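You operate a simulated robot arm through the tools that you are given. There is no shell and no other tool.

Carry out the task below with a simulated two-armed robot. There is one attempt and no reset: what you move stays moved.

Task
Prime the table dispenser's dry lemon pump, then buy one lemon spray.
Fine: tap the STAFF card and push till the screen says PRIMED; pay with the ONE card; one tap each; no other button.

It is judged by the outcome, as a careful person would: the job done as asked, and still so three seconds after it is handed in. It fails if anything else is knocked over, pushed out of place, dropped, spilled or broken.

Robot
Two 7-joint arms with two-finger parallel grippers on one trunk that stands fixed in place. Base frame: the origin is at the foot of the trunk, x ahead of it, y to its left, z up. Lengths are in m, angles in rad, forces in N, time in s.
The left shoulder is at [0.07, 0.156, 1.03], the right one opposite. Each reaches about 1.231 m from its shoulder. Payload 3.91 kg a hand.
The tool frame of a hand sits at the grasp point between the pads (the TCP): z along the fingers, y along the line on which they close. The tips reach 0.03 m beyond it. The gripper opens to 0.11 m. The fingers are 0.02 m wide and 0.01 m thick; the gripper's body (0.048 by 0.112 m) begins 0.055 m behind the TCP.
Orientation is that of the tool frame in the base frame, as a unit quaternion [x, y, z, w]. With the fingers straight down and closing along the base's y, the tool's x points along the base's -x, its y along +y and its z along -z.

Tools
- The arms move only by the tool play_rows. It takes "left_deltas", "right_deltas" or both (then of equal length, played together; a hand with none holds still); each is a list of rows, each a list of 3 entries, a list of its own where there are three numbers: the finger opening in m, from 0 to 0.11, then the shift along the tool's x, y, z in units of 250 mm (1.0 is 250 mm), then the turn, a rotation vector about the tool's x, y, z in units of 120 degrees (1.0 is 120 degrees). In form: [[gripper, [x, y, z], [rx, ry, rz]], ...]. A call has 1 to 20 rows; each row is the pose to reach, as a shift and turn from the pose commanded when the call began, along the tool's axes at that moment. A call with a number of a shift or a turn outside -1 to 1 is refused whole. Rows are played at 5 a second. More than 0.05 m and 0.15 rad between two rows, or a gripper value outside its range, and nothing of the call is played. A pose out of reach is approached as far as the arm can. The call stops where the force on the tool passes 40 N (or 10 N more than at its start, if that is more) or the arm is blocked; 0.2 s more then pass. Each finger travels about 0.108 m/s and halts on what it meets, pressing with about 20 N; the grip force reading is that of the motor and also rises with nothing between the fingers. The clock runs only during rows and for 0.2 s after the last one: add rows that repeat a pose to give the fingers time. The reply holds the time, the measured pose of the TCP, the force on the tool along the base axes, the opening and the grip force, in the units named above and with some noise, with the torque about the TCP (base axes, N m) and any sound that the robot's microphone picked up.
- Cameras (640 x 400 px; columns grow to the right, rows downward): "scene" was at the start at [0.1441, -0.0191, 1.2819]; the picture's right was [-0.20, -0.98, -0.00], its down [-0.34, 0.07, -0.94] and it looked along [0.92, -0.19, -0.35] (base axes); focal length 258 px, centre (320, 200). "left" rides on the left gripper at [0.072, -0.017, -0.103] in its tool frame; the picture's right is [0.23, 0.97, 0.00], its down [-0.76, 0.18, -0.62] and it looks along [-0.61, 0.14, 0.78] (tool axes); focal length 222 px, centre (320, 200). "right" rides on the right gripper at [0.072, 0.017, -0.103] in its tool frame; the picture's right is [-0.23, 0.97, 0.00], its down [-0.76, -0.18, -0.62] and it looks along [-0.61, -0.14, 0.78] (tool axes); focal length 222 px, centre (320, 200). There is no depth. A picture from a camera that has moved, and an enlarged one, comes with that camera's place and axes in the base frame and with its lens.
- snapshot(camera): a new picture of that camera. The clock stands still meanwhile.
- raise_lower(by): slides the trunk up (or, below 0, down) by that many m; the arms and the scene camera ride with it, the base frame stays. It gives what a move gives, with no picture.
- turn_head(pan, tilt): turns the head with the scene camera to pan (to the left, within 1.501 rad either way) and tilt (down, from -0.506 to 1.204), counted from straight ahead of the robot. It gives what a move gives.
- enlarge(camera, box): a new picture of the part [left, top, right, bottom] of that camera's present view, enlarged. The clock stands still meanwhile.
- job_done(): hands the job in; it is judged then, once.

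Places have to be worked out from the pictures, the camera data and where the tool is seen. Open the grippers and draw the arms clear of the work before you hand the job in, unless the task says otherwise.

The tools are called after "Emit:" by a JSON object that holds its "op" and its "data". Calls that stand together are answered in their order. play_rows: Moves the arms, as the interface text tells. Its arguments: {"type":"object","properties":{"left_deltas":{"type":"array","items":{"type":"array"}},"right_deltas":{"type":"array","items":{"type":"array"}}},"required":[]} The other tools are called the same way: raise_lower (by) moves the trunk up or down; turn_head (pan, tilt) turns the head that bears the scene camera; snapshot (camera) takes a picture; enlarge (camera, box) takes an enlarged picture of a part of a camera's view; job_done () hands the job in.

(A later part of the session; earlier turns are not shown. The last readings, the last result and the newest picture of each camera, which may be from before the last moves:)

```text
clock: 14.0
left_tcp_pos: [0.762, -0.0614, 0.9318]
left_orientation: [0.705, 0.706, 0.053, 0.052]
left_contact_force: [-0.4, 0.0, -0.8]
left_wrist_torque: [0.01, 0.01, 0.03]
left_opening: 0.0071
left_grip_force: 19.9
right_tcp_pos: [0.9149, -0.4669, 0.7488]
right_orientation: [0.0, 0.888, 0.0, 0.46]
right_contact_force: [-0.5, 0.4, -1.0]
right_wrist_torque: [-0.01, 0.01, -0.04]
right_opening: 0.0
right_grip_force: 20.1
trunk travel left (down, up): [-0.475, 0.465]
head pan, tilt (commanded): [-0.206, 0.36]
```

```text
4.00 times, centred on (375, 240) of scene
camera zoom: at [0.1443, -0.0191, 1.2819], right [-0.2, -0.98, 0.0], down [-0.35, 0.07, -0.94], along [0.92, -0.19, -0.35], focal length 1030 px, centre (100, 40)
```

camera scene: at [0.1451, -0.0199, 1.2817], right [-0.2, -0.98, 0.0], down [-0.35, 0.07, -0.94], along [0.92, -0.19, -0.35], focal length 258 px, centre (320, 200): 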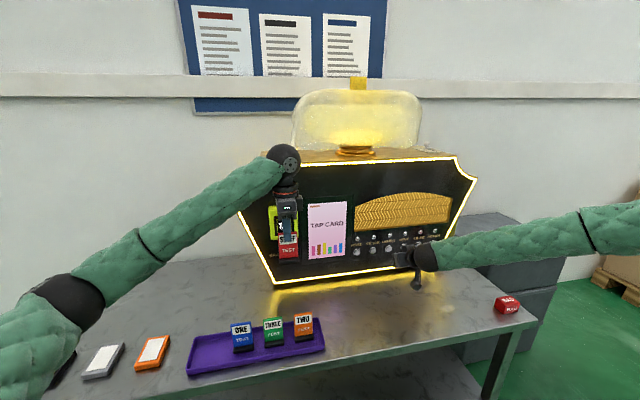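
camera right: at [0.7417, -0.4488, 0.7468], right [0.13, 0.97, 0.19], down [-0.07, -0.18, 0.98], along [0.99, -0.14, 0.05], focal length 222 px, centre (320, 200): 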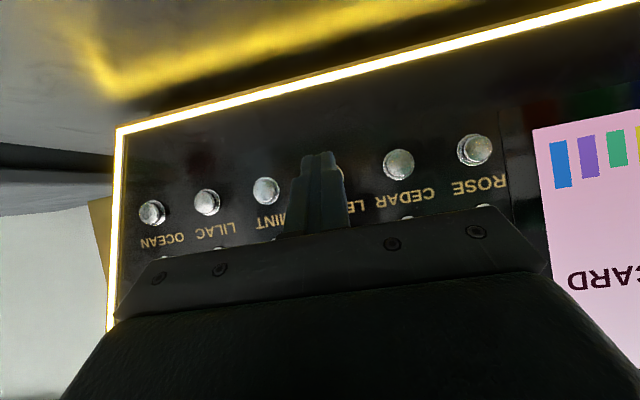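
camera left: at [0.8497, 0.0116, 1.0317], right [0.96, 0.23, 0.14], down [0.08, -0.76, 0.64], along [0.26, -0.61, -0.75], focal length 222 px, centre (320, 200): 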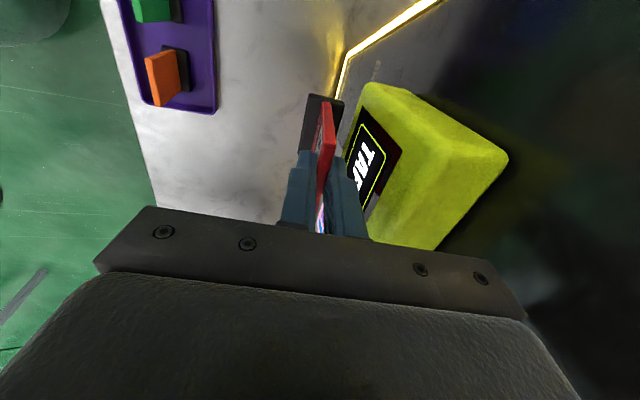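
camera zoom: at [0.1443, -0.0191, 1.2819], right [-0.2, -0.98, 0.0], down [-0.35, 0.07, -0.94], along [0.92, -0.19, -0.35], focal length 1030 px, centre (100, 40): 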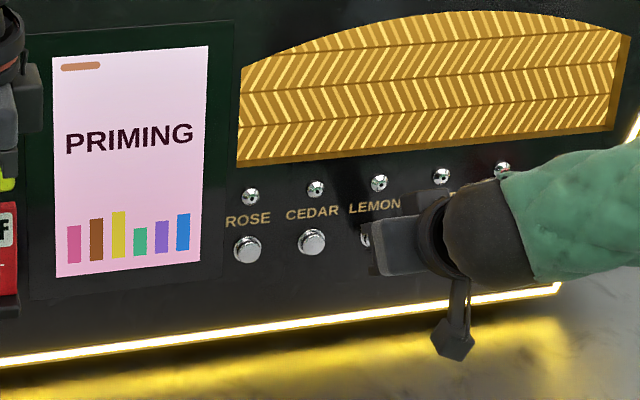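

It still says PRIMING after the release, so I press LEMON a second time.

Emit:
{"op": "play_rows", "data": {"right_deltas": [[0.0, [-0.0092, 0, 0.0131], [0, 0, 0]], [0.0, [-0.0184, 0, 0.0262], [0, 0, 0]]]}}

Emit:
{"op": "enlarge", "data": {"camera": "scene", "box": [300, 190, 450, 290]}}

```text
clock: 14.6
left_tcp_pos: [0.7626, -0.0604, 0.9326]
left_orientation: [0.705, 0.705, 0.052, 0.052]
left_contact_force: [-0.5, 0.5, 0.4]
left_wrist_torque: [0.0, 0.0, 0.02]
left_opening: 0.0071
left_grip_force: 20.5
right_tcp_pos: [0.9247, -0.4656, 0.7502]
right_orientation: [0.0, 0.887, 0.0, 0.461]
right_contact_force: [-0.5, 0.9, -0.1]
right_wrist_torque: [-0.01, 0.04, 0.04]
right_opening: 0.0002
right_grip_force: 20.1
trunk travel left (down, up): [-0.475, 0.465]
head pan, tilt (commanded): [-0.206, 0.36]
heard: click
```

```text
4.00 times, centred on (375, 240) of scene
camera zoom: at [0.1443, -0.019, 1.2818], right [-0.2, -0.98, 0.0], down [-0.35, 0.07, -0.94], along [0.92, -0.19, -0.35], focal length 1030 px, centre (100, 40)
```

zoom: 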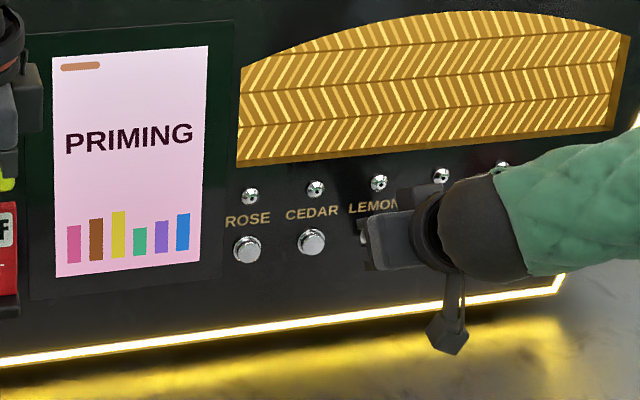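

That was a second click and it still says PRIMING. I do another single release-and-press stroke.

Emit:
{"op": "play_rows", "data": {"right_deltas": [[0.0, [0.0092, 0, -0.0131], [0, 0, 0]], [0.0, [0.0184, 0, -0.0262], [0, 0, 0]], [0.0, [0.0184, 0, -0.0262], [0, 0, 0]], [0.0, [0.0092, 0, -0.0131], [0, 0, 0]], [0.0, [0, 0, 0], [0, 0, 0]]]}}

Emit:
{"op": "enlarge", "data": {"camera": "scene", "box": [300, 190, 450, 290]}}

```text
clock: 15.8
left_tcp_pos: [0.7624, -0.0603, 0.9342]
left_orientation: [0.705, 0.705, 0.053, 0.052]
left_contact_force: [-0.8, 0.3, -0.2]
left_wrist_torque: [0.0, -0.01, -0.02]
left_opening: 0.0072
left_grip_force: 20.1
right_tcp_pos: [0.9226, -0.4655, 0.7492]
right_orientation: [0.0, 0.887, 0.0, 0.461]
right_contact_force: [-1.5, 1.5, 0.3]
right_wrist_torque: [0.02, 0.03, -0.01]
right_opening: 0.0
right_grip_force: 20.5
trunk travel left (down, up): [-0.475, 0.465]
head pan, tilt (commanded): [-0.206, 0.36]
heard: click
```

```text
4.00 times, centred on (375, 240) of scene
camera zoom: at [0.1443, -0.0191, 1.2818], right [-0.2, -0.98, 0.0], down [-0.35, 0.07, -0.94], along [0.92, -0.19, -0.35], focal length 1030 px, centre (100, 40)
```

zoom: 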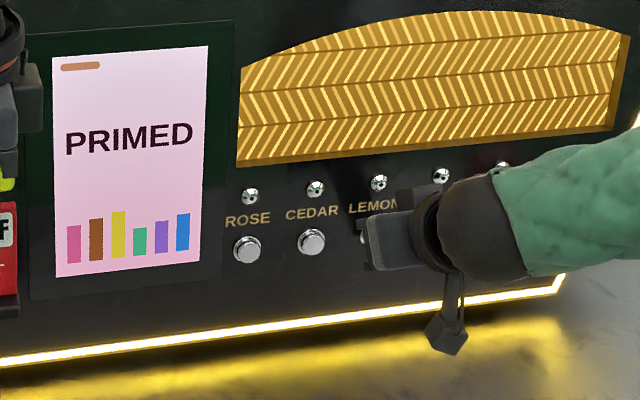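

The screen says PRIMED after the third stroke, so I stop pushing. I back the right hand off 5 cm and carry STAFF above its place in the tray, straightening it on the way.

Emit:
{"op": "play_rows", "data": {"left_deltas": [[0.0, [0.115, -0.0243, -0.0036], [0.009, 0, 0]], [0.0, [0.23, -0.0485, -0.0073], [0.0179, 0, 0]], [0.0, [0.345, -0.0728, -0.0109], [0.0269, 0, 0]], [0.0, [0.46, -0.097, -0.0145], [0.0358, 0, 0]], [0.0, [0.575, -0.1213, -0.0181], [0.0448, 0, 0]], [0.0, [0.69, -0.1455, -0.0218], [0.0537, 0, 0]], [0.0, [0.805, -0.1698, -0.0254], [0.0627, 0, 0]], [0.0, [0.92, -0.194, -0.029], [0.0716, 0, 0]]], "right_deltas": [[0.0, [0.0144, 0, -0.0205], [0, 0, 0]], [0.0, [0.0288, 0, -0.0409], [0, 0, 0]], [0.0, [0.0431, 0, -0.0614], [0, 0, 0]], [0.0, [0.0575, 0, -0.0818], [0, 0, 0]], [0.0, [0.0719, 0, -0.1023], [0, 0, 0]], [0.0, [0.0863, 0, -0.1227], [0, 0, 0]], [0.0, [0.1006, 0, -0.1432], [0, 0, 0]], [0.0, [0.115, 0, -0.1636], [0, 0, 0]]]}}

Emit:
{"op": "snapshot", "data": {"camera": "left"}}

Emit:
{"op": "snapshot", "data": {"camera": "scene"}}

```text
clock: 17.6
left_tcp_pos: [0.7109, 0.1689, 0.9304]
left_orientation: [0.707, 0.707, 0.0, -0.002]
left_contact_force: [-0.5, -0.5, -1.6]
left_wrist_torque: [-0.01, 0.05, 0.02]
left_opening: 0.0074
left_grip_force: 20.2
right_tcp_pos: [0.8745, -0.4666, 0.7486]
right_orientation: [-0.001, 0.887, 0.001, 0.462]
right_contact_force: [-0.8, 0.0, -0.2]
right_wrist_torque: [-0.01, 0.04, -0.01]
right_opening: 0.0
right_grip_force: 19.9
trunk travel left (down, up): [-0.475, 0.465]
head pan, tilt (commanded): [-0.206, 0.36]
```

```text
taken
camera left: at [0.6931, 0.2413, 1.0349], right [0.97, 0.23, 0.0], down [0.18, -0.76, 0.62], along [0.14, -0.61, -0.78], focal length 222 px, centre (320, 200)
```

left: 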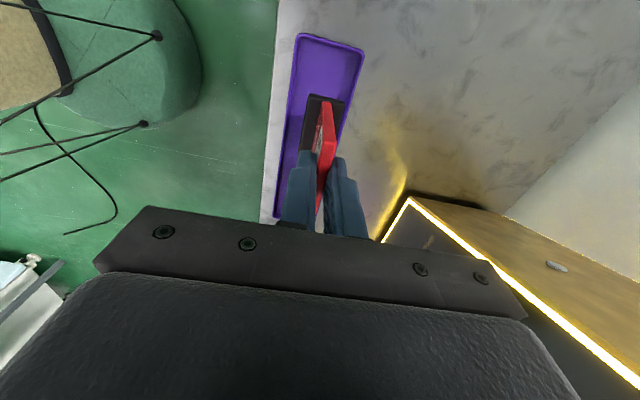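

```text
taken
camera scene: at [0.1438, -0.0185, 1.282], right [-0.2, -0.98, 0.0], down [-0.34, 0.07, -0.94], along [0.92, -0.19, -0.35], focal length 258 px, centre (320, 200)
```

scene: 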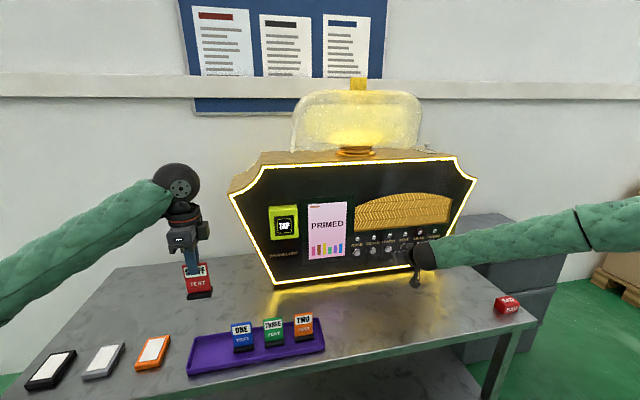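

STAFF is above its original spot. I lower it slowly to the height where it was picked up.

Emit:
{"op": "play_rows", "data": {"left_deltas": [[0.0, [0, 0.003, 0.15], [0, 0, 0]], [0.0, [0, 0.003, 0.3], [0, 0, 0]], [0.0, [0, 0.003, 0.45], [0, 0, 0]], [0.0, [0, 0.003, 0.58], [0, 0, 0]], [0.0, [0, 0.003, 0.68], [0, 0, 0]], [0.0, [0, 0.003, 0.75], [0, 0, 0]], [0.0, [0, 0.003, 0.79], [0, 0, 0]], [0.0, [0, 0.003, 0.812], [0, 0, 0]], [0.0, [0, 0.003, 0.824], [0, 0, 0]]]}}

Emit:
{"op": "snapshot", "data": {"camera": "left"}}

Emit:
{"op": "enlarge", "data": {"camera": "scene", "box": [150, 270, 310, 370]}}

```text
clock: 19.6
left_tcp_pos: [0.712, 0.1687, 0.726]
left_orientation: [0.708, 0.706, 0.0, 0.0]
left_contact_force: [-0.2, -0.1, -0.8]
left_wrist_torque: [0.01, -0.02, 0.02]
left_opening: 0.0071
left_grip_force: 20.0
right_tcp_pos: [0.8742, -0.4665, 0.7486]
right_orientation: [0.0, 0.887, 0.0, 0.462]
right_contact_force: [-0.9, 0.2, -0.4]
right_wrist_torque: [0.01, -0.01, -0.01]
right_opening: 0.0
right_grip_force: 20.1
trunk travel left (down, up): [-0.475, 0.465]
head pan, tilt (commanded): [-0.206, 0.36]
```

```text
taken
camera left: at [0.6951, 0.2405, 0.829], right [0.97, 0.23, 0.0], down [0.18, -0.76, 0.62], along [0.14, -0.61, -0.78], focal length 222 px, centre (320, 200)
```

left: 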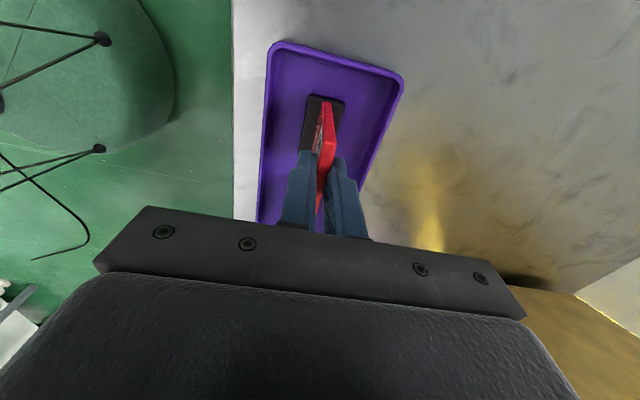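

```text
4.00 times, centred on (230, 320) of scene
camera zoom: at [0.1443, -0.019, 1.2819], right [-0.2, -0.98, 0.0], down [-0.35, 0.07, -0.94], along [0.92, -0.19, -0.35], focal length 1030 px, centre (680, -280)
```

zoom: 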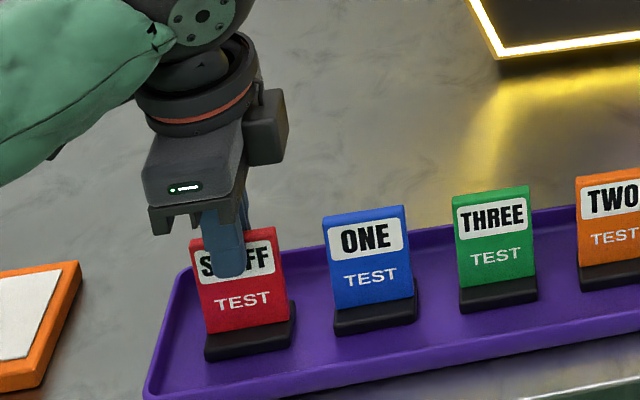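

The foot is back at its original spot and just above the floor. I lower 2 mm more and open the fingers.

Emit:
{"op": "play_rows", "data": {"left_deltas": [[0.0, [0, 0, 0.006], [0, 0, 0]], [0.0, [0, 0, 0.008], [0, 0, 0]], [0.02, [0, 0, 0.008], [0, 0, 0]], [0.04, [0, 0, 0.008], [0, 0, 0]], [0.06, [0, 0, 0.008], [0, 0, 0]], [0.06, [0, 0, 0.008], [0, 0, 0]]]}}

Emit:
{"op": "enlarge", "data": {"camera": "left", "box": [240, 80, 400, 240]}}

Emit:
{"op": "enlarge", "data": {"camera": "scene", "box": [150, 270, 310, 370]}}

```text
clock: 21.0
left_tcp_pos: [0.7114, 0.1685, 0.7253]
left_orientation: [0.707, 0.707, -0.001, -0.002]
left_contact_force: [-0.6, -0.5, -0.4]
left_wrist_torque: [-0.02, -0.01, -0.04]
left_opening: 0.06
left_grip_force: 0.1
right_tcp_pos: [0.8742, -0.4663, 0.7486]
right_orientation: [0.0, 0.888, 0.0, 0.461]
right_contact_force: [0.0, 0.0, -0.5]
right_wrist_torque: [0.01, -0.02, -0.01]
right_opening: 0.0
right_grip_force: 20.1
trunk travel left (down, up): [-0.475, 0.465]
head pan, tilt (commanded): [-0.206, 0.36]
```

```text
2.50 times, centred on (320, 160) of left
camera zoom: at [0.6954, 0.2402, 0.8278], right [0.97, 0.23, 0.0], down [0.18, -0.76, 0.62], along [0.14, -0.61, -0.78], focal length 555 px, centre (320, 300)
```

zoom: 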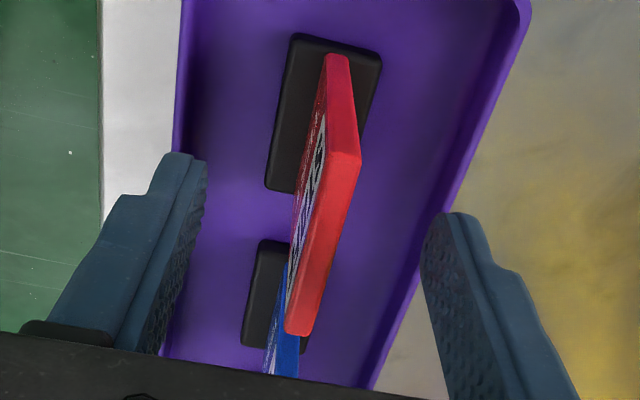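

```text
4.00 times, centred on (230, 320) of scene
camera zoom: at [0.1442, -0.019, 1.2819], right [-0.2, -0.98, 0.0], down [-0.35, 0.07, -0.94], along [0.92, -0.19, -0.35], focal length 1030 px, centre (680, -280)
```

zoom: 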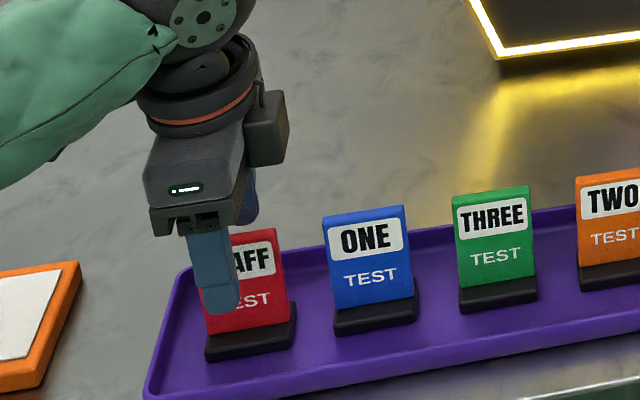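

STAFF stands upright in its place. I lift straight up and move across above the ONE card.

Emit:
{"op": "play_rows", "data": {"left_deltas": [[0.06, [0, 0, -0.1], [0, 0, 0]], [0.06, [0, 0, -0.25], [0, 0, 0]], [0.06, [0, 0, -0.4], [0, 0, 0]], [0.06, [0, 0, -0.52], [0, 0, 0]], [0.06, [-0.12, 0.003, -0.55], [0, 0, 0]], [0.06, [-0.24, 0.007, -0.55], [0, 0, 0]], [0.06, [-0.345, 0.01, -0.55], [0, 0, 0]]]}}

Emit:
{"op": "enlarge", "data": {"camera": "left", "box": [240, 50, 400, 210]}}

Emit:
{"op": "enlarge", "data": {"camera": "scene", "box": [170, 270, 330, 370]}}

```text
clock: 22.6
left_tcp_pos: [0.7145, 0.0813, 0.8595]
left_orientation: [0.706, 0.708, 0.001, -0.001]
left_contact_force: [0.3, -1.0, 0.3]
left_wrist_torque: [-0.01, 0.03, 0.03]
left_opening: 0.06
left_grip_force: 0.1
right_tcp_pos: [0.8743, -0.4652, 0.7485]
right_orientation: [-0.001, 0.888, 0.0, 0.46]
right_contact_force: [-0.1, -0.8, -0.2]
right_wrist_torque: [0.01, -0.02, -0.02]
right_opening: 0.0
right_grip_force: 19.8
trunk travel left (down, up): [-0.475, 0.465]
head pan, tilt (commanded): [-0.206, 0.36]
```

```text
2.50 times, centred on (320, 130) of left
camera zoom: at [0.6968, 0.1532, 0.9634], right [0.97, 0.23, 0.0], down [0.18, -0.76, 0.62], along [0.14, -0.61, -0.78], focal length 555 px, centre (320, 375)
```

zoom: 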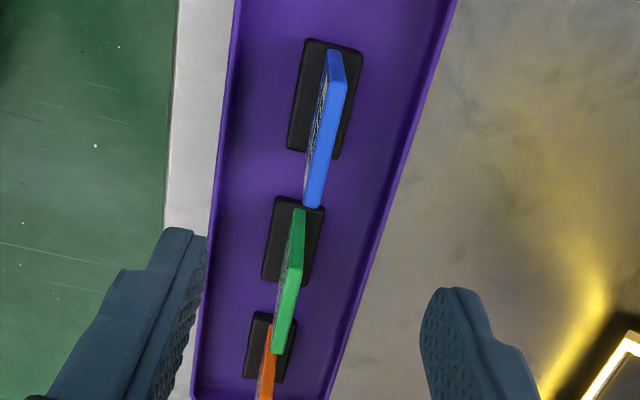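

```text
4.00 times, centred on (250, 320) of scene
camera zoom: at [0.1444, -0.0196, 1.2818], right [-0.2, -0.98, 0.0], down [-0.35, 0.07, -0.94], along [0.92, -0.19, -0.35], focal length 1030 px, centre (600, -280)
```

zoom: 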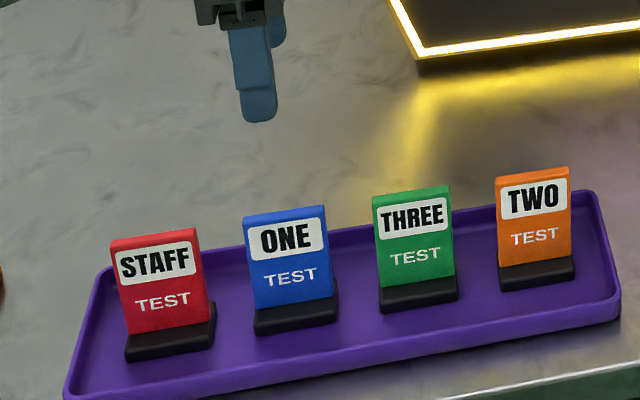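

ONE's top centre is at about (0.715, 0.0825, 0.722). I lower onto it and check before closing.

Emit:
{"op": "play_rows", "data": {"left_deltas": [[0.06, [0.003, 0.001, 0.12], [0, 0, 0]], [0.06, [0.005, 0.002, 0.25], [0, 0, 0]], [0.06, [0.005, 0.002, 0.37], [0, 0, 0]], [0.06, [0.005, 0.002, 0.46], [0, 0, 0]], [0.06, [0.005, 0.002, 0.52], [0, 0, 0]], [0.06, [0.005, 0.002, 0.55], [0, 0, 0]]]}}

Emit:
{"op": "enlarge", "data": {"camera": "left", "box": [240, 80, 400, 240]}}

Emit:
{"op": "enlarge", "data": {"camera": "scene", "box": [150, 270, 310, 370]}}

```text
clock: 24.0
left_tcp_pos: [0.7147, 0.0837, 0.7239]
left_orientation: [0.707, 0.707, 0.0, 0.0]
left_contact_force: [0.1, -1.0, 0.8]
left_wrist_torque: [0.0, 0.01, -0.03]
left_opening: 0.0601
left_grip_force: 0.1
right_tcp_pos: [0.8735, -0.4661, 0.7482]
right_orientation: [0.001, 0.887, -0.001, 0.461]
right_contact_force: [0.4, 0.6, 0.2]
right_wrist_torque: [0.03, 0.0, 0.03]
right_opening: 0.0
right_grip_force: 19.7
trunk travel left (down, up): [-0.475, 0.465]
head pan, tilt (commanded): [-0.206, 0.36]
```

```text
2.50 times, centred on (320, 160) of left
camera zoom: at [0.6979, 0.1553, 0.8276], right [0.97, 0.23, 0.0], down [0.18, -0.76, 0.62], along [0.14, -0.61, -0.78], focal length 555 px, centre (320, 300)
```

zoom: 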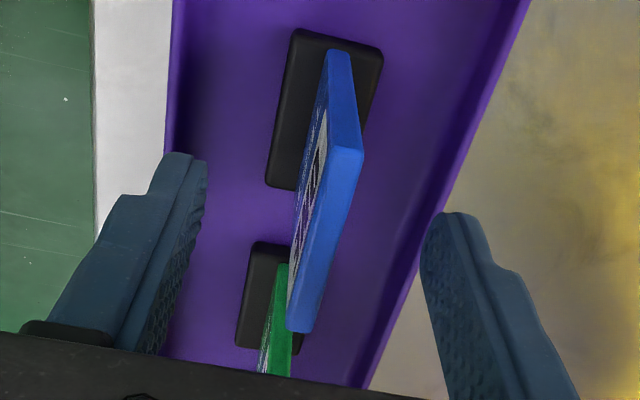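

```text
4.00 times, centred on (230, 320) of scene
camera zoom: at [0.1443, -0.019, 1.2819], right [-0.2, -0.98, 0.0], down [-0.35, 0.07, -0.94], along [0.92, -0.19, -0.35], focal length 1030 px, centre (680, -280)
```

zoom: 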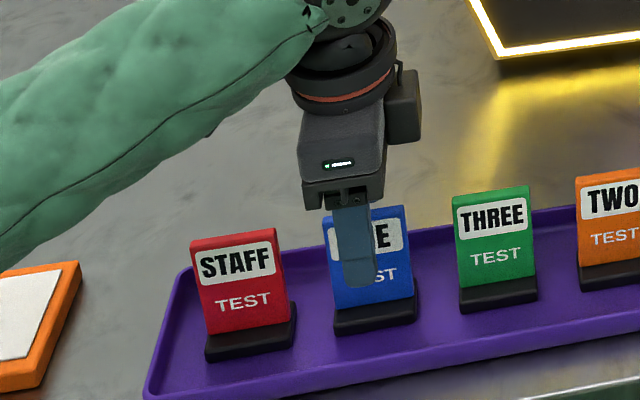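

The fingers straddle ONE just as they did STAFF. I close, then lift straight up.

Emit:
{"op": "play_rows", "data": {"left_deltas": [[0.03, [0, 0, 0], [0, 0, 0]], [0.0, [0, 0, 0], [0, 0, 0]], [0.0, [0, 0, 0], [0, 0, 0]], [0.0, [0, 0, 0], [0, 0, 0]], [0.0, [0, 0, 0], [0, 0, 0]], [0.0, [0, 0, -0.02], [0, 0, 0]], [0.0, [0, 0, -0.05], [0, 0, 0]], [0.0, [0, 0, -0.1], [0, 0, 0]], [0.0, [0, 0, -0.16], [0, 0, 0]]]}}

Emit:
{"op": "enlarge", "data": {"camera": "scene", "box": [150, 270, 310, 370]}}

Emit:
{"op": "enlarge", "data": {"camera": "left", "box": [240, 80, 400, 240]}}

```text
clock: 26.0
left_tcp_pos: [0.715, 0.083, 0.7648]
left_orientation: [0.707, 0.707, -0.001, -0.001]
left_contact_force: [0.4, -0.6, -0.6]
left_wrist_torque: [0.0, 0.01, 0.01]
left_opening: 0.007
left_grip_force: 19.5
right_tcp_pos: [0.874, -0.4672, 0.7493]
right_orientation: [0.0, 0.887, 0.0, 0.461]
right_contact_force: [1.3, -0.7, 0.7]
right_wrist_torque: [0.02, 0.0, -0.01]
right_opening: 0.0
right_grip_force: 20.1
trunk travel left (down, up): [-0.475, 0.465]
head pan, tilt (commanded): [-0.206, 0.36]
```

```text
4.00 times, centred on (230, 320) of scene
camera zoom: at [0.1442, -0.0191, 1.2818], right [-0.2, -0.98, 0.0], down [-0.34, 0.07, -0.94], along [0.92, -0.19, -0.35], focal length 1030 px, centre (680, -280)
```

zoom: 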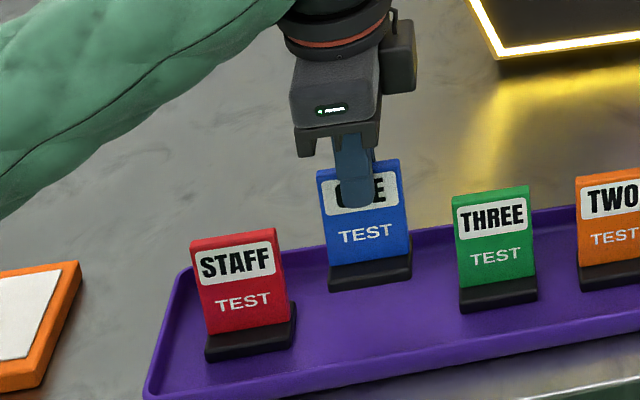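

```text
2.50 times, centred on (320, 160) of left
camera zoom: at [0.6982, 0.1546, 0.8679], right [0.97, 0.23, 0.0], down [0.18, -0.76, 0.62], along [0.14, -0.61, -0.78], focal length 555 px, centre (320, 300)
```

zoom: 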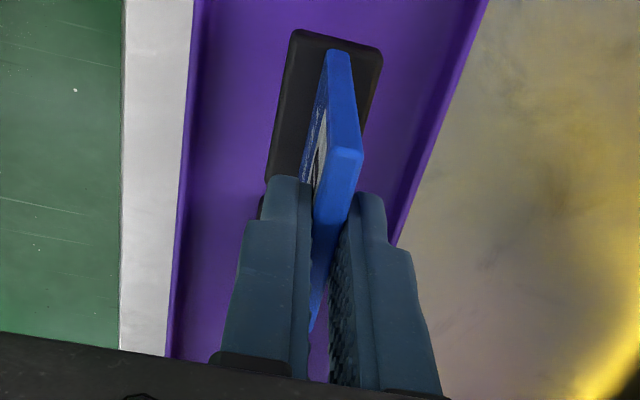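

ONE is in hand. I raise it and carry it to the same pre-tap pose, about 16 cm in front of the reader, with the same slight tilt.

Emit:
{"op": "play_rows", "data": {"left_deltas": [[0.0, [0, 0, -0.15], [0, 0, 0]], [0.0, [0, 0, -0.3], [0, 0, 0]], [0.0, [0, 0, -0.45], [0, 0, 0]], [0.0, [0, 0, -0.6], [0, 0, 0]], [0.0, [-0.1, 0.03, -0.672], [-0.01, 0, 0]], [0.0, [-0.22, 0.07, -0.672], [-0.025, 0, 0]], [0.0, [-0.34, 0.11, -0.672], [-0.04, 0, 0]], [0.0, [-0.46, 0.15, -0.672], [-0.055, 0, 0]], [0.0, [-0.574, 0.188, -0.672], [-0.0716, 0, 0]]]}}

Emit:
{"op": "snapshot", "data": {"camera": "scene"}}

Emit:
{"op": "enlarge", "data": {"camera": "scene", "box": [255, 190, 351, 270]}}

```text
clock: 28.0
left_tcp_pos: [0.7623, -0.061, 0.9309]
left_orientation: [0.705, 0.705, 0.052, 0.052]
left_contact_force: [-0.1, -0.3, -0.6]
left_wrist_torque: [0.01, -0.01, 0.0]
left_opening: 0.0071
left_grip_force: 20.3
right_tcp_pos: [0.8734, -0.4673, 0.7479]
right_orientation: [-0.001, 0.887, 0.001, 0.461]
right_contact_force: [0.9, -0.9, 0.4]
right_wrist_torque: [-0.02, 0.0, 0.01]
right_opening: 0.0
right_grip_force: 20.1
trunk travel left (down, up): [-0.475, 0.465]
head pan, tilt (commanded): [-0.206, 0.36]
```

```text
taken
camera scene: at [0.1444, -0.0198, 1.2818], right [-0.2, -0.98, 0.0], down [-0.35, 0.07, -0.94], along [0.92, -0.19, -0.35], focal length 258 px, centre (320, 200)
```

scene: 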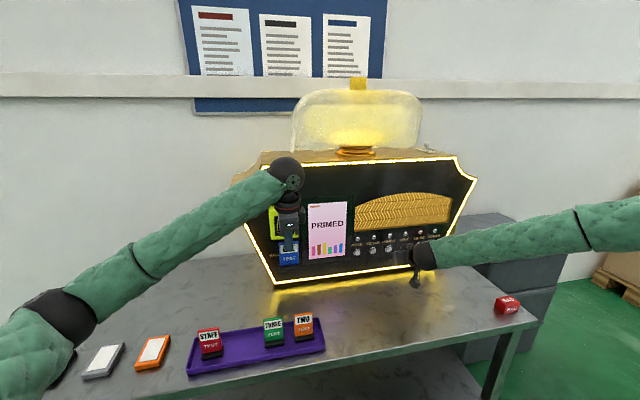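

```text
5.00 times, centred on (303, 230) of scene
camera zoom: at [0.1444, -0.0198, 1.2818], right [-0.2, -0.98, 0.0], down [-0.35, 0.07, -0.94], along [0.92, -0.19, -0.35], focal length 1288 px, centre (405, 50)
```

zoom: 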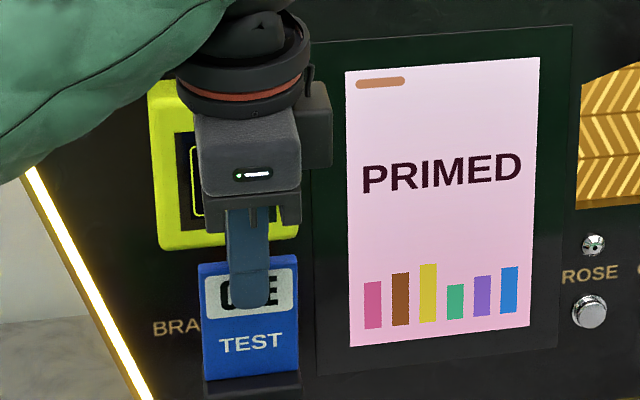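

The screen still says PRIMED. I tap ONE with the same stroke that worked for STAFF: straight forward 12 cm to the same position.

Emit:
{"op": "play_rows", "data": {"left_deltas": [[0.0, [0, 0.1385, 0.0209], [0, 0, 0]], [0.0, [0, 0.277, 0.0417], [0, 0, 0]], [0.0, [0, 0.3956, 0.0596], [0, 0, 0]], [0.0, [0, 0.4351, 0.0656], [0, 0, 0]], [0.0, [0, 0.4747, 0.0715], [0, 0, 0]]]}}

Emit:
{"op": "enlarge", "data": {"camera": "scene", "box": [255, 190, 351, 270]}}

```text
clock: 29.2
left_tcp_pos: [0.8838, -0.0587, 0.9309]
left_orientation: [0.705, 0.705, 0.052, 0.053]
left_contact_force: [0.5, 0.7, 0.0]
left_wrist_torque: [0.03, 0.02, -0.02]
left_opening: 0.007
left_grip_force: 19.4
right_tcp_pos: [0.8744, -0.4667, 0.7492]
right_orientation: [0.0, 0.887, 0.001, 0.461]
right_contact_force: [0.9, 0.3, -0.7]
right_wrist_torque: [0.01, -0.01, -0.02]
right_opening: 0.0
right_grip_force: 19.9
trunk travel left (down, up): [-0.475, 0.465]
head pan, tilt (commanded): [-0.206, 0.36]
```

```text
5.00 times, centred on (303, 230) of scene
camera zoom: at [0.1447, -0.0194, 1.2818], right [-0.2, -0.98, 0.0], down [-0.35, 0.07, -0.94], along [0.92, -0.19, -0.35], focal length 1288 px, centre (405, 50)
```

zoom: 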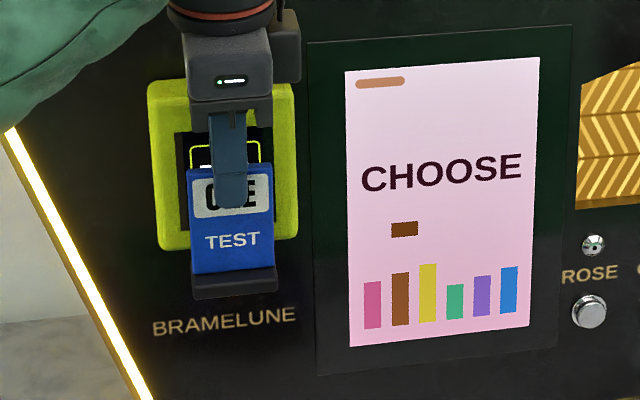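

The screen shows CHOOSE with one small block, perhaps the credit. I zoom in to check it before pressing.

Emit:
{"op": "enlarge", "data": {"camera": "scene", "box": [300, 195, 356, 265]}}

```text
5.71 times, centred on (328, 230) of scene
camera zoom: at [0.1447, -0.0194, 1.2818], right [-0.2, -0.98, 0.0], down [-0.35, 0.07, -0.94], along [0.92, -0.19, -0.35], focal length 1471 px, centre (274, 29)
```

zoom: 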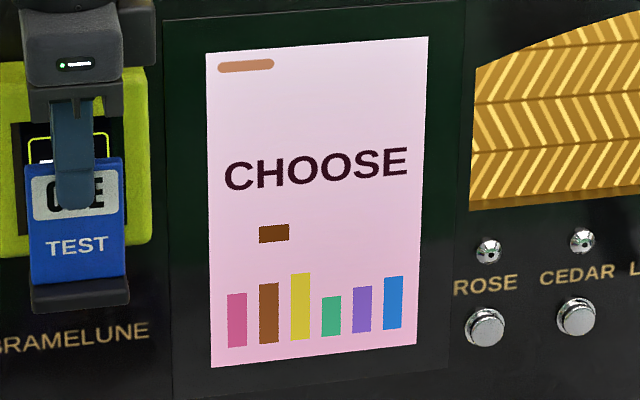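

The single block is one credit. I withdraw ONE straight back and bring the right fingertips to just short of LEMON.

Emit:
{"op": "play_rows", "data": {"left_deltas": [[0.0, [0, -0.1582, -0.0238], [0, 0, 0]], [0.0, [0, -0.3165, -0.0477], [0, 0, 0]], [0.0, [0, -0.4747, -0.0715], [0, 0, 0]]], "right_deltas": [[0.0, [-0.0345, 0, 0.0491], [0, 0, 0]], [0.0, [-0.069, 0, 0.0982], [0, 0, 0]], [0.0, [-0.0966, 0, 0.1374], [0, 0, 0]]]}}

Emit:
{"op": "enlarge", "data": {"camera": "scene", "box": [300, 190, 450, 290]}}

Emit:
{"op": "enlarge", "data": {"camera": "right", "box": [220, 80, 440, 240]}}

```text
clock: 30.0
left_tcp_pos: [0.7623, -0.0598, 0.9325]
left_orientation: [0.705, 0.705, 0.052, 0.052]
left_contact_force: [-0.5, 0.1, -0.9]
left_wrist_torque: [0.02, 0.03, 0.03]
left_opening: 0.0071
left_grip_force: 19.6
right_tcp_pos: [0.9152, -0.4663, 0.75]
right_orientation: [0.001, 0.887, -0.001, 0.461]
right_contact_force: [0.3, -0.3, 0.3]
right_wrist_torque: [0.0, 0.01, 0.01]
right_opening: 0.0
right_grip_force: 20.1
trunk travel left (down, up): [-0.475, 0.465]
head pan, tilt (commanded): [-0.206, 0.36]
```

```text
4.00 times, centred on (375, 240) of scene
camera zoom: at [0.144, -0.0187, 1.2819], right [-0.2, -0.98, 0.0], down [-0.34, 0.07, -0.94], along [0.92, -0.19, -0.35], focal length 1030 px, centre (100, 40)
```

zoom: 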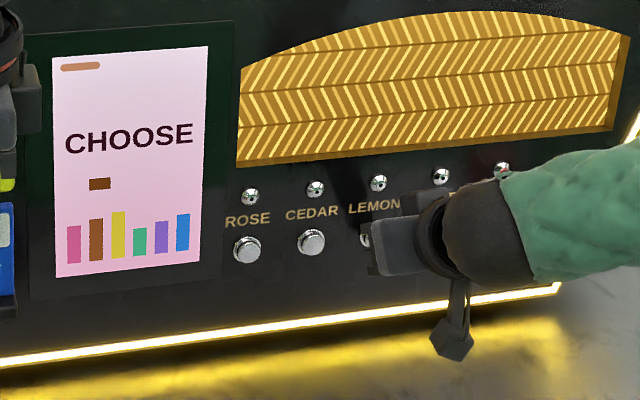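

```text
2.50 times, centred on (330, 160) of right
camera zoom: at [0.7899, -0.449, 0.7497], right [0.13, 0.97, 0.19], down [-0.07, -0.18, 0.98], along [0.99, -0.14, 0.05], focal length 555 px, centre (295, 300)
```

zoom: 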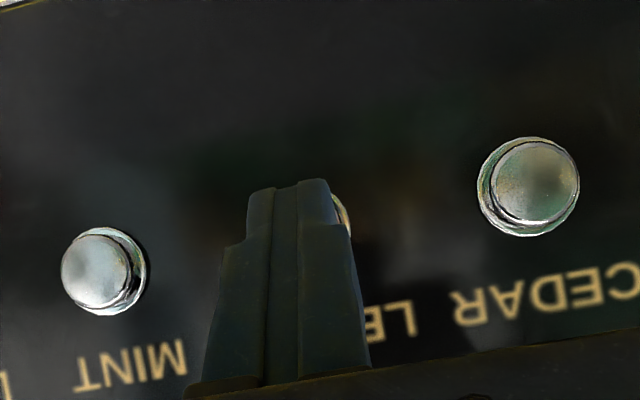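

The fingers sit on LEMON as before, and the screen still shows CHOOSE. I give the button a single press with the same stroke.

Emit:
{"op": "play_rows", "data": {"right_deltas": [[0.0, [-0.0092, 0, 0.0131], [0, 0, 0]], [0.0, [-0.0184, 0, 0.0262], [0, 0, 0]]]}}

Emit:
{"op": "enlarge", "data": {"camera": "scene", "box": [300, 190, 450, 290]}}

```text
clock: 30.6
left_tcp_pos: [0.7648, -0.0603, 0.9325]
left_orientation: [0.704, 0.706, 0.052, 0.052]
left_contact_force: [-0.5, -0.4, 0.3]
left_wrist_torque: [0.02, 0.0, 0.04]
left_opening: 0.0069
left_grip_force: 20.0
right_tcp_pos: [0.9233, -0.4667, 0.7486]
right_orientation: [0.0, 0.887, 0.0, 0.461]
right_contact_force: [-1.0, 1.3, -1.0]
right_wrist_torque: [0.01, 0.03, -0.01]
right_opening: 0.0001
right_grip_force: 19.6
trunk travel left (down, up): [-0.475, 0.465]
head pan, tilt (commanded): [-0.206, 0.36]
```

```text
4.00 times, centred on (375, 240) of scene
camera zoom: at [0.1443, -0.0192, 1.2818], right [-0.2, -0.98, 0.0], down [-0.35, 0.07, -0.94], along [0.92, -0.19, -0.35], focal length 1030 px, centre (100, 40)
```

zoom: 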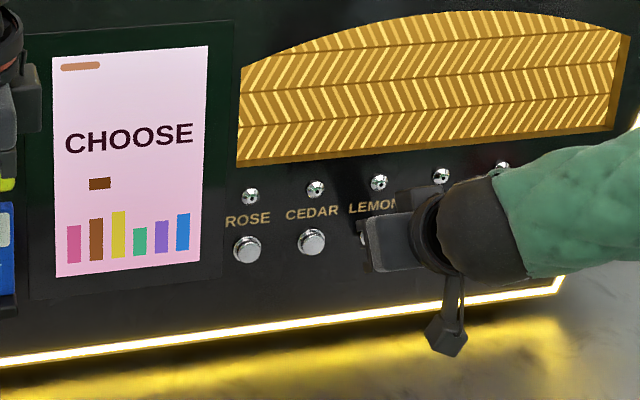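

There was no click this time, so the button is not fully in. I push 2 mm further.

Emit:
{"op": "play_rows", "data": {"right_deltas": [[0.0, [-0.0046, 0, 0.0065], [0, 0, 0]]]}}

Emit:
{"op": "enlarge", "data": {"camera": "scene", "box": [300, 190, 450, 290]}}

```text
clock: 31.0
left_tcp_pos: [0.7627, -0.0604, 0.9317]
left_orientation: [0.705, 0.705, 0.053, 0.052]
left_contact_force: [-0.8, 0.4, -0.2]
left_wrist_torque: [0.0, 0.0, 0.01]
left_opening: 0.007
left_grip_force: 20.1
right_tcp_pos: [0.9259, -0.4648, 0.7484]
right_orientation: [0.0, 0.888, 0.0, 0.461]
right_contact_force: [-2.9, 0.0, -1.8]
right_wrist_torque: [0.04, 0.02, 0.01]
right_opening: 0.0
right_grip_force: 19.4
trunk travel left (down, up): [-0.475, 0.465]
head pan, tilt (commanded): [-0.206, 0.36]
heard: click
```

```text
4.00 times, centred on (375, 240) of scene
camera zoom: at [0.1443, -0.0191, 1.2818], right [-0.2, -0.98, 0.0], down [-0.35, 0.07, -0.94], along [0.92, -0.19, -0.35], focal length 1030 px, centre (100, 40)
```

zoom: 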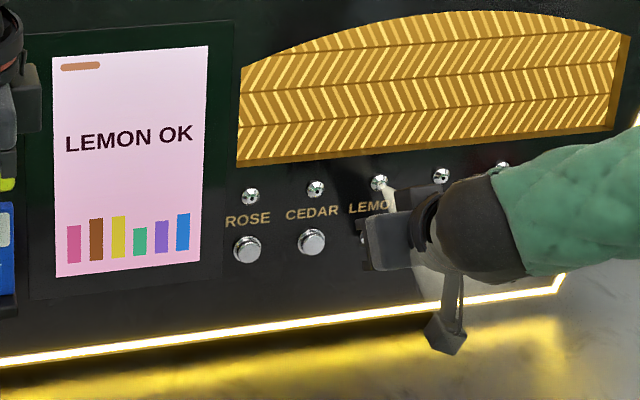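

The screen says LEMON OK and a spray is visible, so the purchase went through. I back the right hand straight away from the button and carry ONE back above its place, straightening it.

Emit:
{"op": "play_rows", "data": {"left_deltas": [[0.0, [0.0957, -0.031, -0.0047], [0.0119, 0, 0]], [0.0, [0.1913, -0.062, -0.0093], [0.0239, 0, 0]], [0.0, [0.287, -0.093, -0.014], [0.0358, 0, 0]], [0.0, [0.3827, -0.1239, -0.0187], [0.0477, 0, 0]], [0.0, [0.4783, -0.1549, -0.0233], [0.0597, 0, 0]], [0.0, [0.574, -0.1859, -0.028], [0.0716, 0, 0]]], "right_deltas": [[0.0, [0.023, 0, -0.0327], [0, 0, 0]], [0.0, [0.046, 0, -0.0654], [0, 0, 0]], [0.0, [0.069, 0, -0.0982], [0, 0, 0]], [0.0, [0.115, 0, -0.1636], [0, 0, 0]], [0.0, [0.161, 0, -0.229], [0, 0, 0]], [0.0, [0.23, 0, -0.3272], [0, 0, 0]]]}}

Emit:
{"op": "snapshot", "data": {"camera": "scene"}}

Emit:
{"op": "snapshot", "data": {"camera": "left"}}

```text
clock: 32.4
left_tcp_pos: [0.7143, 0.0811, 0.9324]
left_orientation: [0.708, 0.707, -0.001, 0.0]
left_contact_force: [-0.1, 0.0, 0.4]
left_wrist_torque: [-0.03, -0.01, 0.06]
left_opening: 0.007
left_grip_force: 20.1
right_tcp_pos: [0.8258, -0.4659, 0.7498]
right_orientation: [0.0, 0.887, 0.001, 0.462]
right_contact_force: [1.3, 0.5, 0.8]
right_wrist_torque: [0.01, 0.0, 0.02]
right_opening: 0.0
right_grip_force: 19.6
trunk travel left (down, up): [-0.475, 0.465]
head pan, tilt (commanded): [-0.206, 0.36]
```

```text
taken
camera scene: at [0.1432, -0.019, 1.2821], right [-0.2, -0.98, 0.0], down [-0.34, 0.07, -0.94], along [0.92, -0.19, -0.35], focal length 258 px, centre (320, 200)
```

scene: 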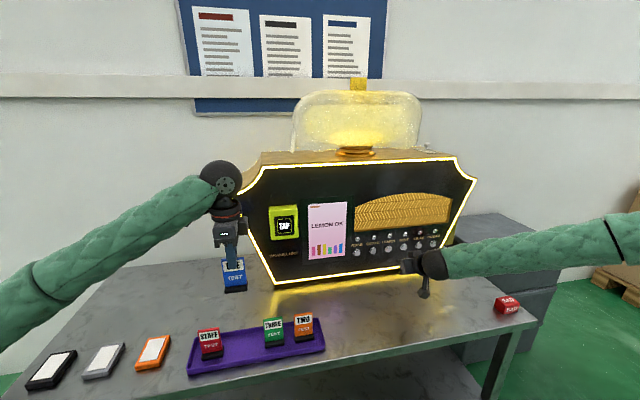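

```text
taken
camera left: at [0.6966, 0.1534, 1.0364], right [0.97, 0.23, 0.0], down [0.18, -0.76, 0.62], along [0.14, -0.61, -0.78], focal length 222 px, centre (320, 200)
```

left: 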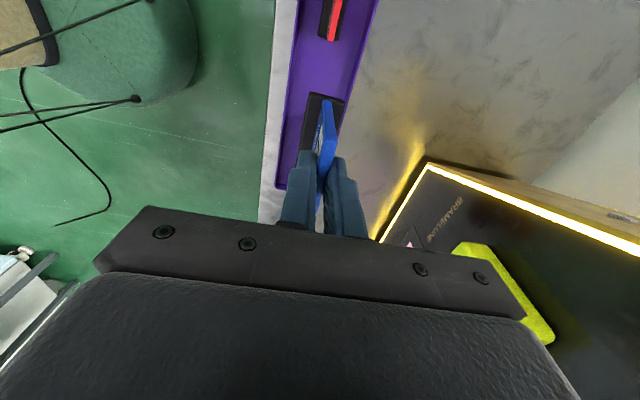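

ONE is above its original spot. I lower it slowly to the height where it was picked up.

Emit:
{"op": "play_rows", "data": {"left_deltas": [[0.0, [0, 0, 0.15], [0, 0, 0]], [0.0, [0, 0, 0.3], [0, 0, 0]], [0.0, [0, 0, 0.45], [0, 0, 0]], [0.0, [0, 0, 0.58], [0, 0, 0]], [0.0, [0, 0, 0.68], [0, 0, 0]], [0.0, [0, 0, 0.75], [0, 0, 0]], [0.0, [0, 0, 0.79], [0, 0, 0]], [0.0, [0, 0, 0.812], [0, 0, 0]], [0.0, [0, 0, 0.824], [0, 0, 0]]]}}

Emit:
{"op": "enlarge", "data": {"camera": "scene", "box": [150, 270, 310, 370]}}

Emit:
{"op": "snapshot", "data": {"camera": "left"}}

```text
clock: 34.4
left_tcp_pos: [0.7157, 0.0829, 0.7267]
left_orientation: [0.707, 0.707, 0.0, 0.0]
left_contact_force: [-0.5, 0.3, -0.1]
left_wrist_torque: [0.01, -0.02, 0.03]
left_opening: 0.0071
left_grip_force: 20.5
right_tcp_pos: [0.8265, -0.4685, 0.7504]
right_orientation: [0.0, 0.888, 0.0, 0.46]
right_contact_force: [-0.1, -0.1, 0.1]
right_wrist_torque: [-0.01, 0.03, -0.01]
right_opening: 0.0004
right_grip_force: 19.9
trunk travel left (down, up): [-0.475, 0.465]
head pan, tilt (commanded): [-0.206, 0.36]
```

```text
4.00 times, centred on (230, 320) of scene
camera zoom: at [0.1442, -0.019, 1.2819], right [-0.2, -0.98, 0.0], down [-0.35, 0.07, -0.94], along [0.92, -0.19, -0.35], focal length 1030 px, centre (680, -280)
```

zoom: 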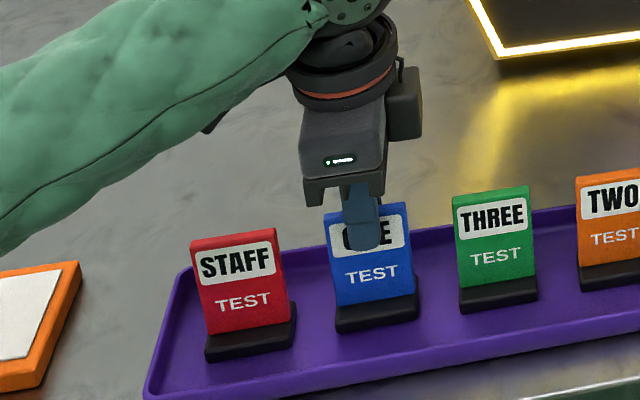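

```text
taken
camera left: at [0.6981, 0.1544, 0.8298], right [0.97, 0.23, 0.0], down [0.18, -0.76, 0.62], along [0.14, -0.61, -0.78], focal length 222 px, centre (320, 200)
```

left: 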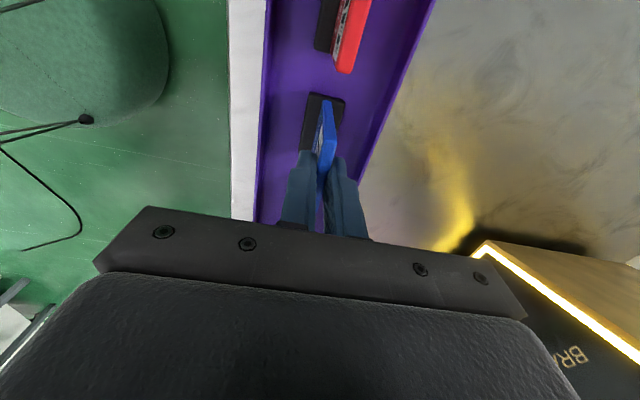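

ONE is over its spot, between STAFF and THREE. I lower the last 2 mm and open.

Emit:
{"op": "play_rows", "data": {"left_deltas": [[0.0, [0, 0, 0.006], [0, 0, 0]], [0.0, [0, 0, 0.008], [0, 0, 0]], [0.02, [0, 0, 0.008], [0, 0, 0]], [0.04, [0, 0, 0.008], [0, 0, 0]], [0.06, [0, 0, 0.008], [0, 0, 0]], [0.06, [0, 0, 0.008], [0, 0, 0]]]}}

Emit:
{"op": "enlarge", "data": {"camera": "left", "box": [240, 80, 400, 240]}}

Emit:
{"op": "enlarge", "data": {"camera": "scene", "box": [150, 270, 310, 370]}}

```text
clock: 35.8
left_tcp_pos: [0.7139, 0.0821, 0.7234]
left_orientation: [0.707, 0.707, 0.001, 0.0]
left_contact_force: [-0.4, -0.2, -1.0]
left_wrist_torque: [0.02, 0.01, 0.03]
left_opening: 0.0598
left_grip_force: 0.1
right_tcp_pos: [0.8259, -0.4664, 0.7491]
right_orientation: [-0.001, 0.887, 0.001, 0.461]
right_contact_force: [-0.1, 0.7, 1.3]
right_wrist_torque: [0.0, 0.01, 0.01]
right_opening: 0.0
right_grip_force: 19.9
trunk travel left (down, up): [-0.475, 0.465]
head pan, tilt (commanded): [-0.206, 0.36]
```

```text
2.50 times, centred on (320, 160) of left
camera zoom: at [0.6982, 0.1547, 0.8276], right [0.97, 0.23, 0.0], down [0.18, -0.76, 0.62], along [0.14, -0.61, -0.78], focal length 555 px, centre (320, 300)
```

zoom: 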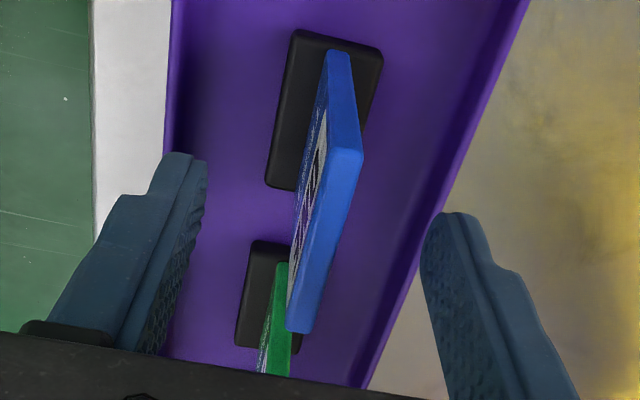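

```text
4.00 times, centred on (230, 320) of scene
camera zoom: at [0.1442, -0.019, 1.2819], right [-0.2, -0.98, 0.0], down [-0.35, 0.07, -0.94], along [0.92, -0.19, -0.35], focal length 1030 px, centre (680, -280)
```

zoom: 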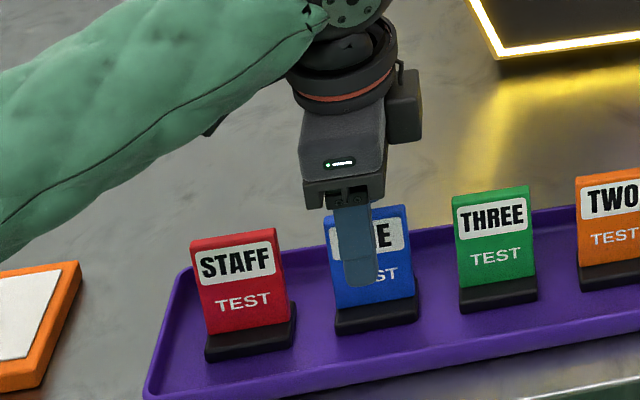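

ONE stands upright in its place. I raise the left hand straight up and draw the right hand back and up, opening both.

Emit:
{"op": "play_rows", "data": {"left_deltas": [[0.06, [0, 0, -0.08], [0, 0, 0]], [0.06, [0, 0, -0.2], [0, 0, 0]], [0.06, [0, 0, -0.34], [0, 0, 0]], [0.06, [0, 0, -0.48], [0, 0, 0]], [0.08, [0, 0, -0.62], [0, 0, 0]], [0.1, [0, -0.1, -0.74], [0, 0, 0]], [0.11, [0, -0.2, -0.86], [0, 0, 0]], [0.11, [0, -0.3, -0.96], [0, 0, 0]]], "right_deltas": [[0.0, [-0.0588, 0, -0.0903], [0, 0, 0]], [0.0, [-0.1175, 0, -0.1805], [0, 0, 0]], [0.0, [-0.1763, 0, -0.2708], [0, 0, 0]], [0.02, [-0.235, 0, -0.361], [0, 0, 0]], [0.05, [-0.2938, 0, -0.4513], [0, 0, 0]], [0.08, [-0.3525, 0, -0.5415], [0, 0, 0]], [0.11, [-0.4113, 0, -0.6318], [0, 0, 0]], [0.11, [-0.47, 0, -0.722], [0, 0, 0]]]}}

Emit:
{"op": "snapshot", "data": {"camera": "scene"}}

Emit:
{"op": "enlarge", "data": {"camera": "scene", "box": [230, 170, 480, 290]}}

Emit:
{"op": "enlarge", "data": {"camera": "scene", "box": [170, 290, 350, 390]}}

```text
clock: 37.6
left_tcp_pos: [0.6405, 0.0836, 0.9664]
left_orientation: [0.707, 0.708, -0.001, -0.001]
left_contact_force: [-0.8, -0.3, 0.5]
left_wrist_torque: [-0.01, -0.02, -0.01]
left_opening: 0.1099
left_grip_force: 0.1
right_tcp_pos: [0.7447, -0.4652, 0.9489]
right_orientation: [0.0, 0.887, -0.001, 0.461]
right_contact_force: [-0.2, -0.3, -0.1]
right_wrist_torque: [-0.01, 0.01, -0.01]
right_opening: 0.1101
right_grip_force: 0.1
trunk travel left (down, up): [-0.475, 0.465]
head pan, tilt (commanded): [-0.206, 0.36]
```

```text
taken
camera scene: at [0.1429, -0.0188, 1.282], right [-0.2, -0.98, 0.0], down [-0.34, 0.07, -0.94], along [0.92, -0.19, -0.35], focal length 258 px, centre (320, 200)
```

scene: 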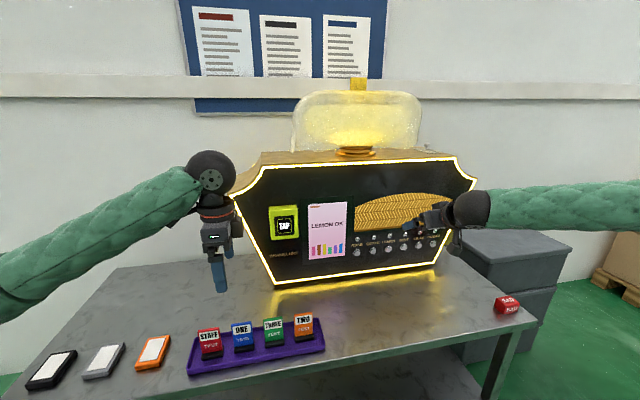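

```text
2.56 times, centred on (355, 230) of scene
camera zoom: at [0.1429, -0.0188, 1.282], right [-0.2, -0.98, 0.0], down [-0.34, 0.07, -0.94], along [0.92, -0.19, -0.35], focal length 659 px, centre (230, 123)
```

zoom: 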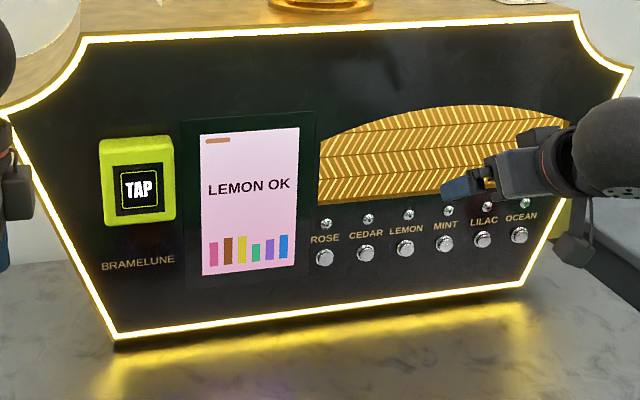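

```text
3.56 times, centred on (260, 340) of scene
camera zoom: at [0.1429, -0.0188, 1.282], right [-0.2, -0.98, 0.0], down [-0.34, 0.07, -0.94], along [0.92, -0.19, -0.35], focal length 916 px, centre (533, -298)
```

zoom: 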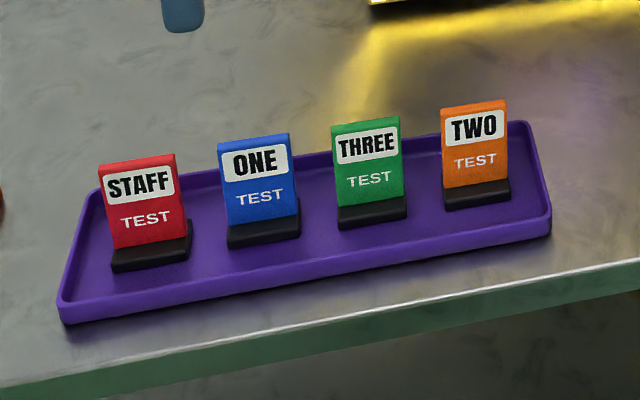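

LEMON OK is on the screen, all the buttons are out, and the four cards stand where they were. I draw both arms a little further back and up before handing in.

Emit:
{"op": "play_rows", "data": {"left_deltas": [[0.11, [0, 0, -0.15], [0, 0, 0]], [0.11, [0, 0, -0.3], [0, 0, 0]], [0.11, [0, 0, -0.45], [0, 0, 0]], [0.11, [0, 0, -0.6], [0, 0, 0]], [0.11, [0, 0, -0.6], [0, 0, 0]]], "right_deltas": [[0.11, [-0.0096, 0, -0.1534], [0, 0, 0]], [0.11, [-0.0192, 0, -0.3068], [0, 0, 0]], [0.11, [-0.0288, 0, -0.4602], [0, 0, 0]], [0.11, [-0.0384, 0, -0.6136], [0, 0, 0]], [0.11, [-0.048, 0, -0.767], [0, 0, 0]]]}}

Emit:
{"op": "snapshot", "data": {"camera": "scene"}}

```text
clock: 38.8
left_tcp_pos: [0.6404, 0.0835, 1.1133]
left_orientation: [0.707, 0.707, 0.0, 0.0]
left_contact_force: [0.2, 0.4, 0.2]
left_wrist_torque: [0.03, 0.0, 0.0]
left_opening: 0.1099
left_grip_force: 0.1
right_tcp_pos: [0.5955, -0.4659, 1.0668]
right_orientation: [-0.001, 0.888, 0.0, 0.461]
right_contact_force: [0.0, -0.1, 0.2]
right_wrist_torque: [-0.01, -0.02, 0.01]
right_opening: 0.1104
right_grip_force: 0.1
trunk travel left (down, up): [-0.475, 0.465]
head pan, tilt (commanded): [-0.206, 0.36]
```

```text
taken
camera scene: at [0.1449, -0.0193, 1.2819], right [-0.2, -0.98, 0.0], down [-0.35, 0.07, -0.94], along [0.92, -0.19, -0.35], focal length 258 px, centre (320, 200)
```

scene: 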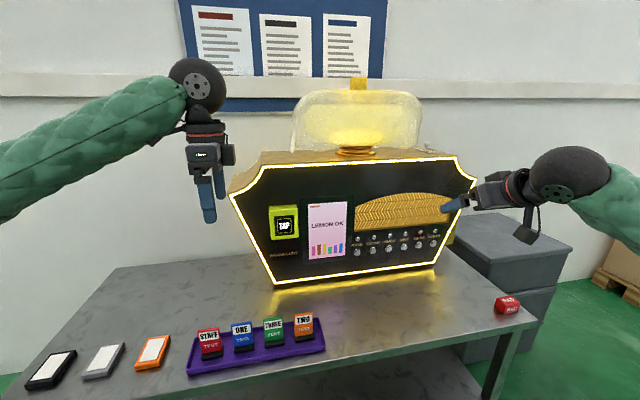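

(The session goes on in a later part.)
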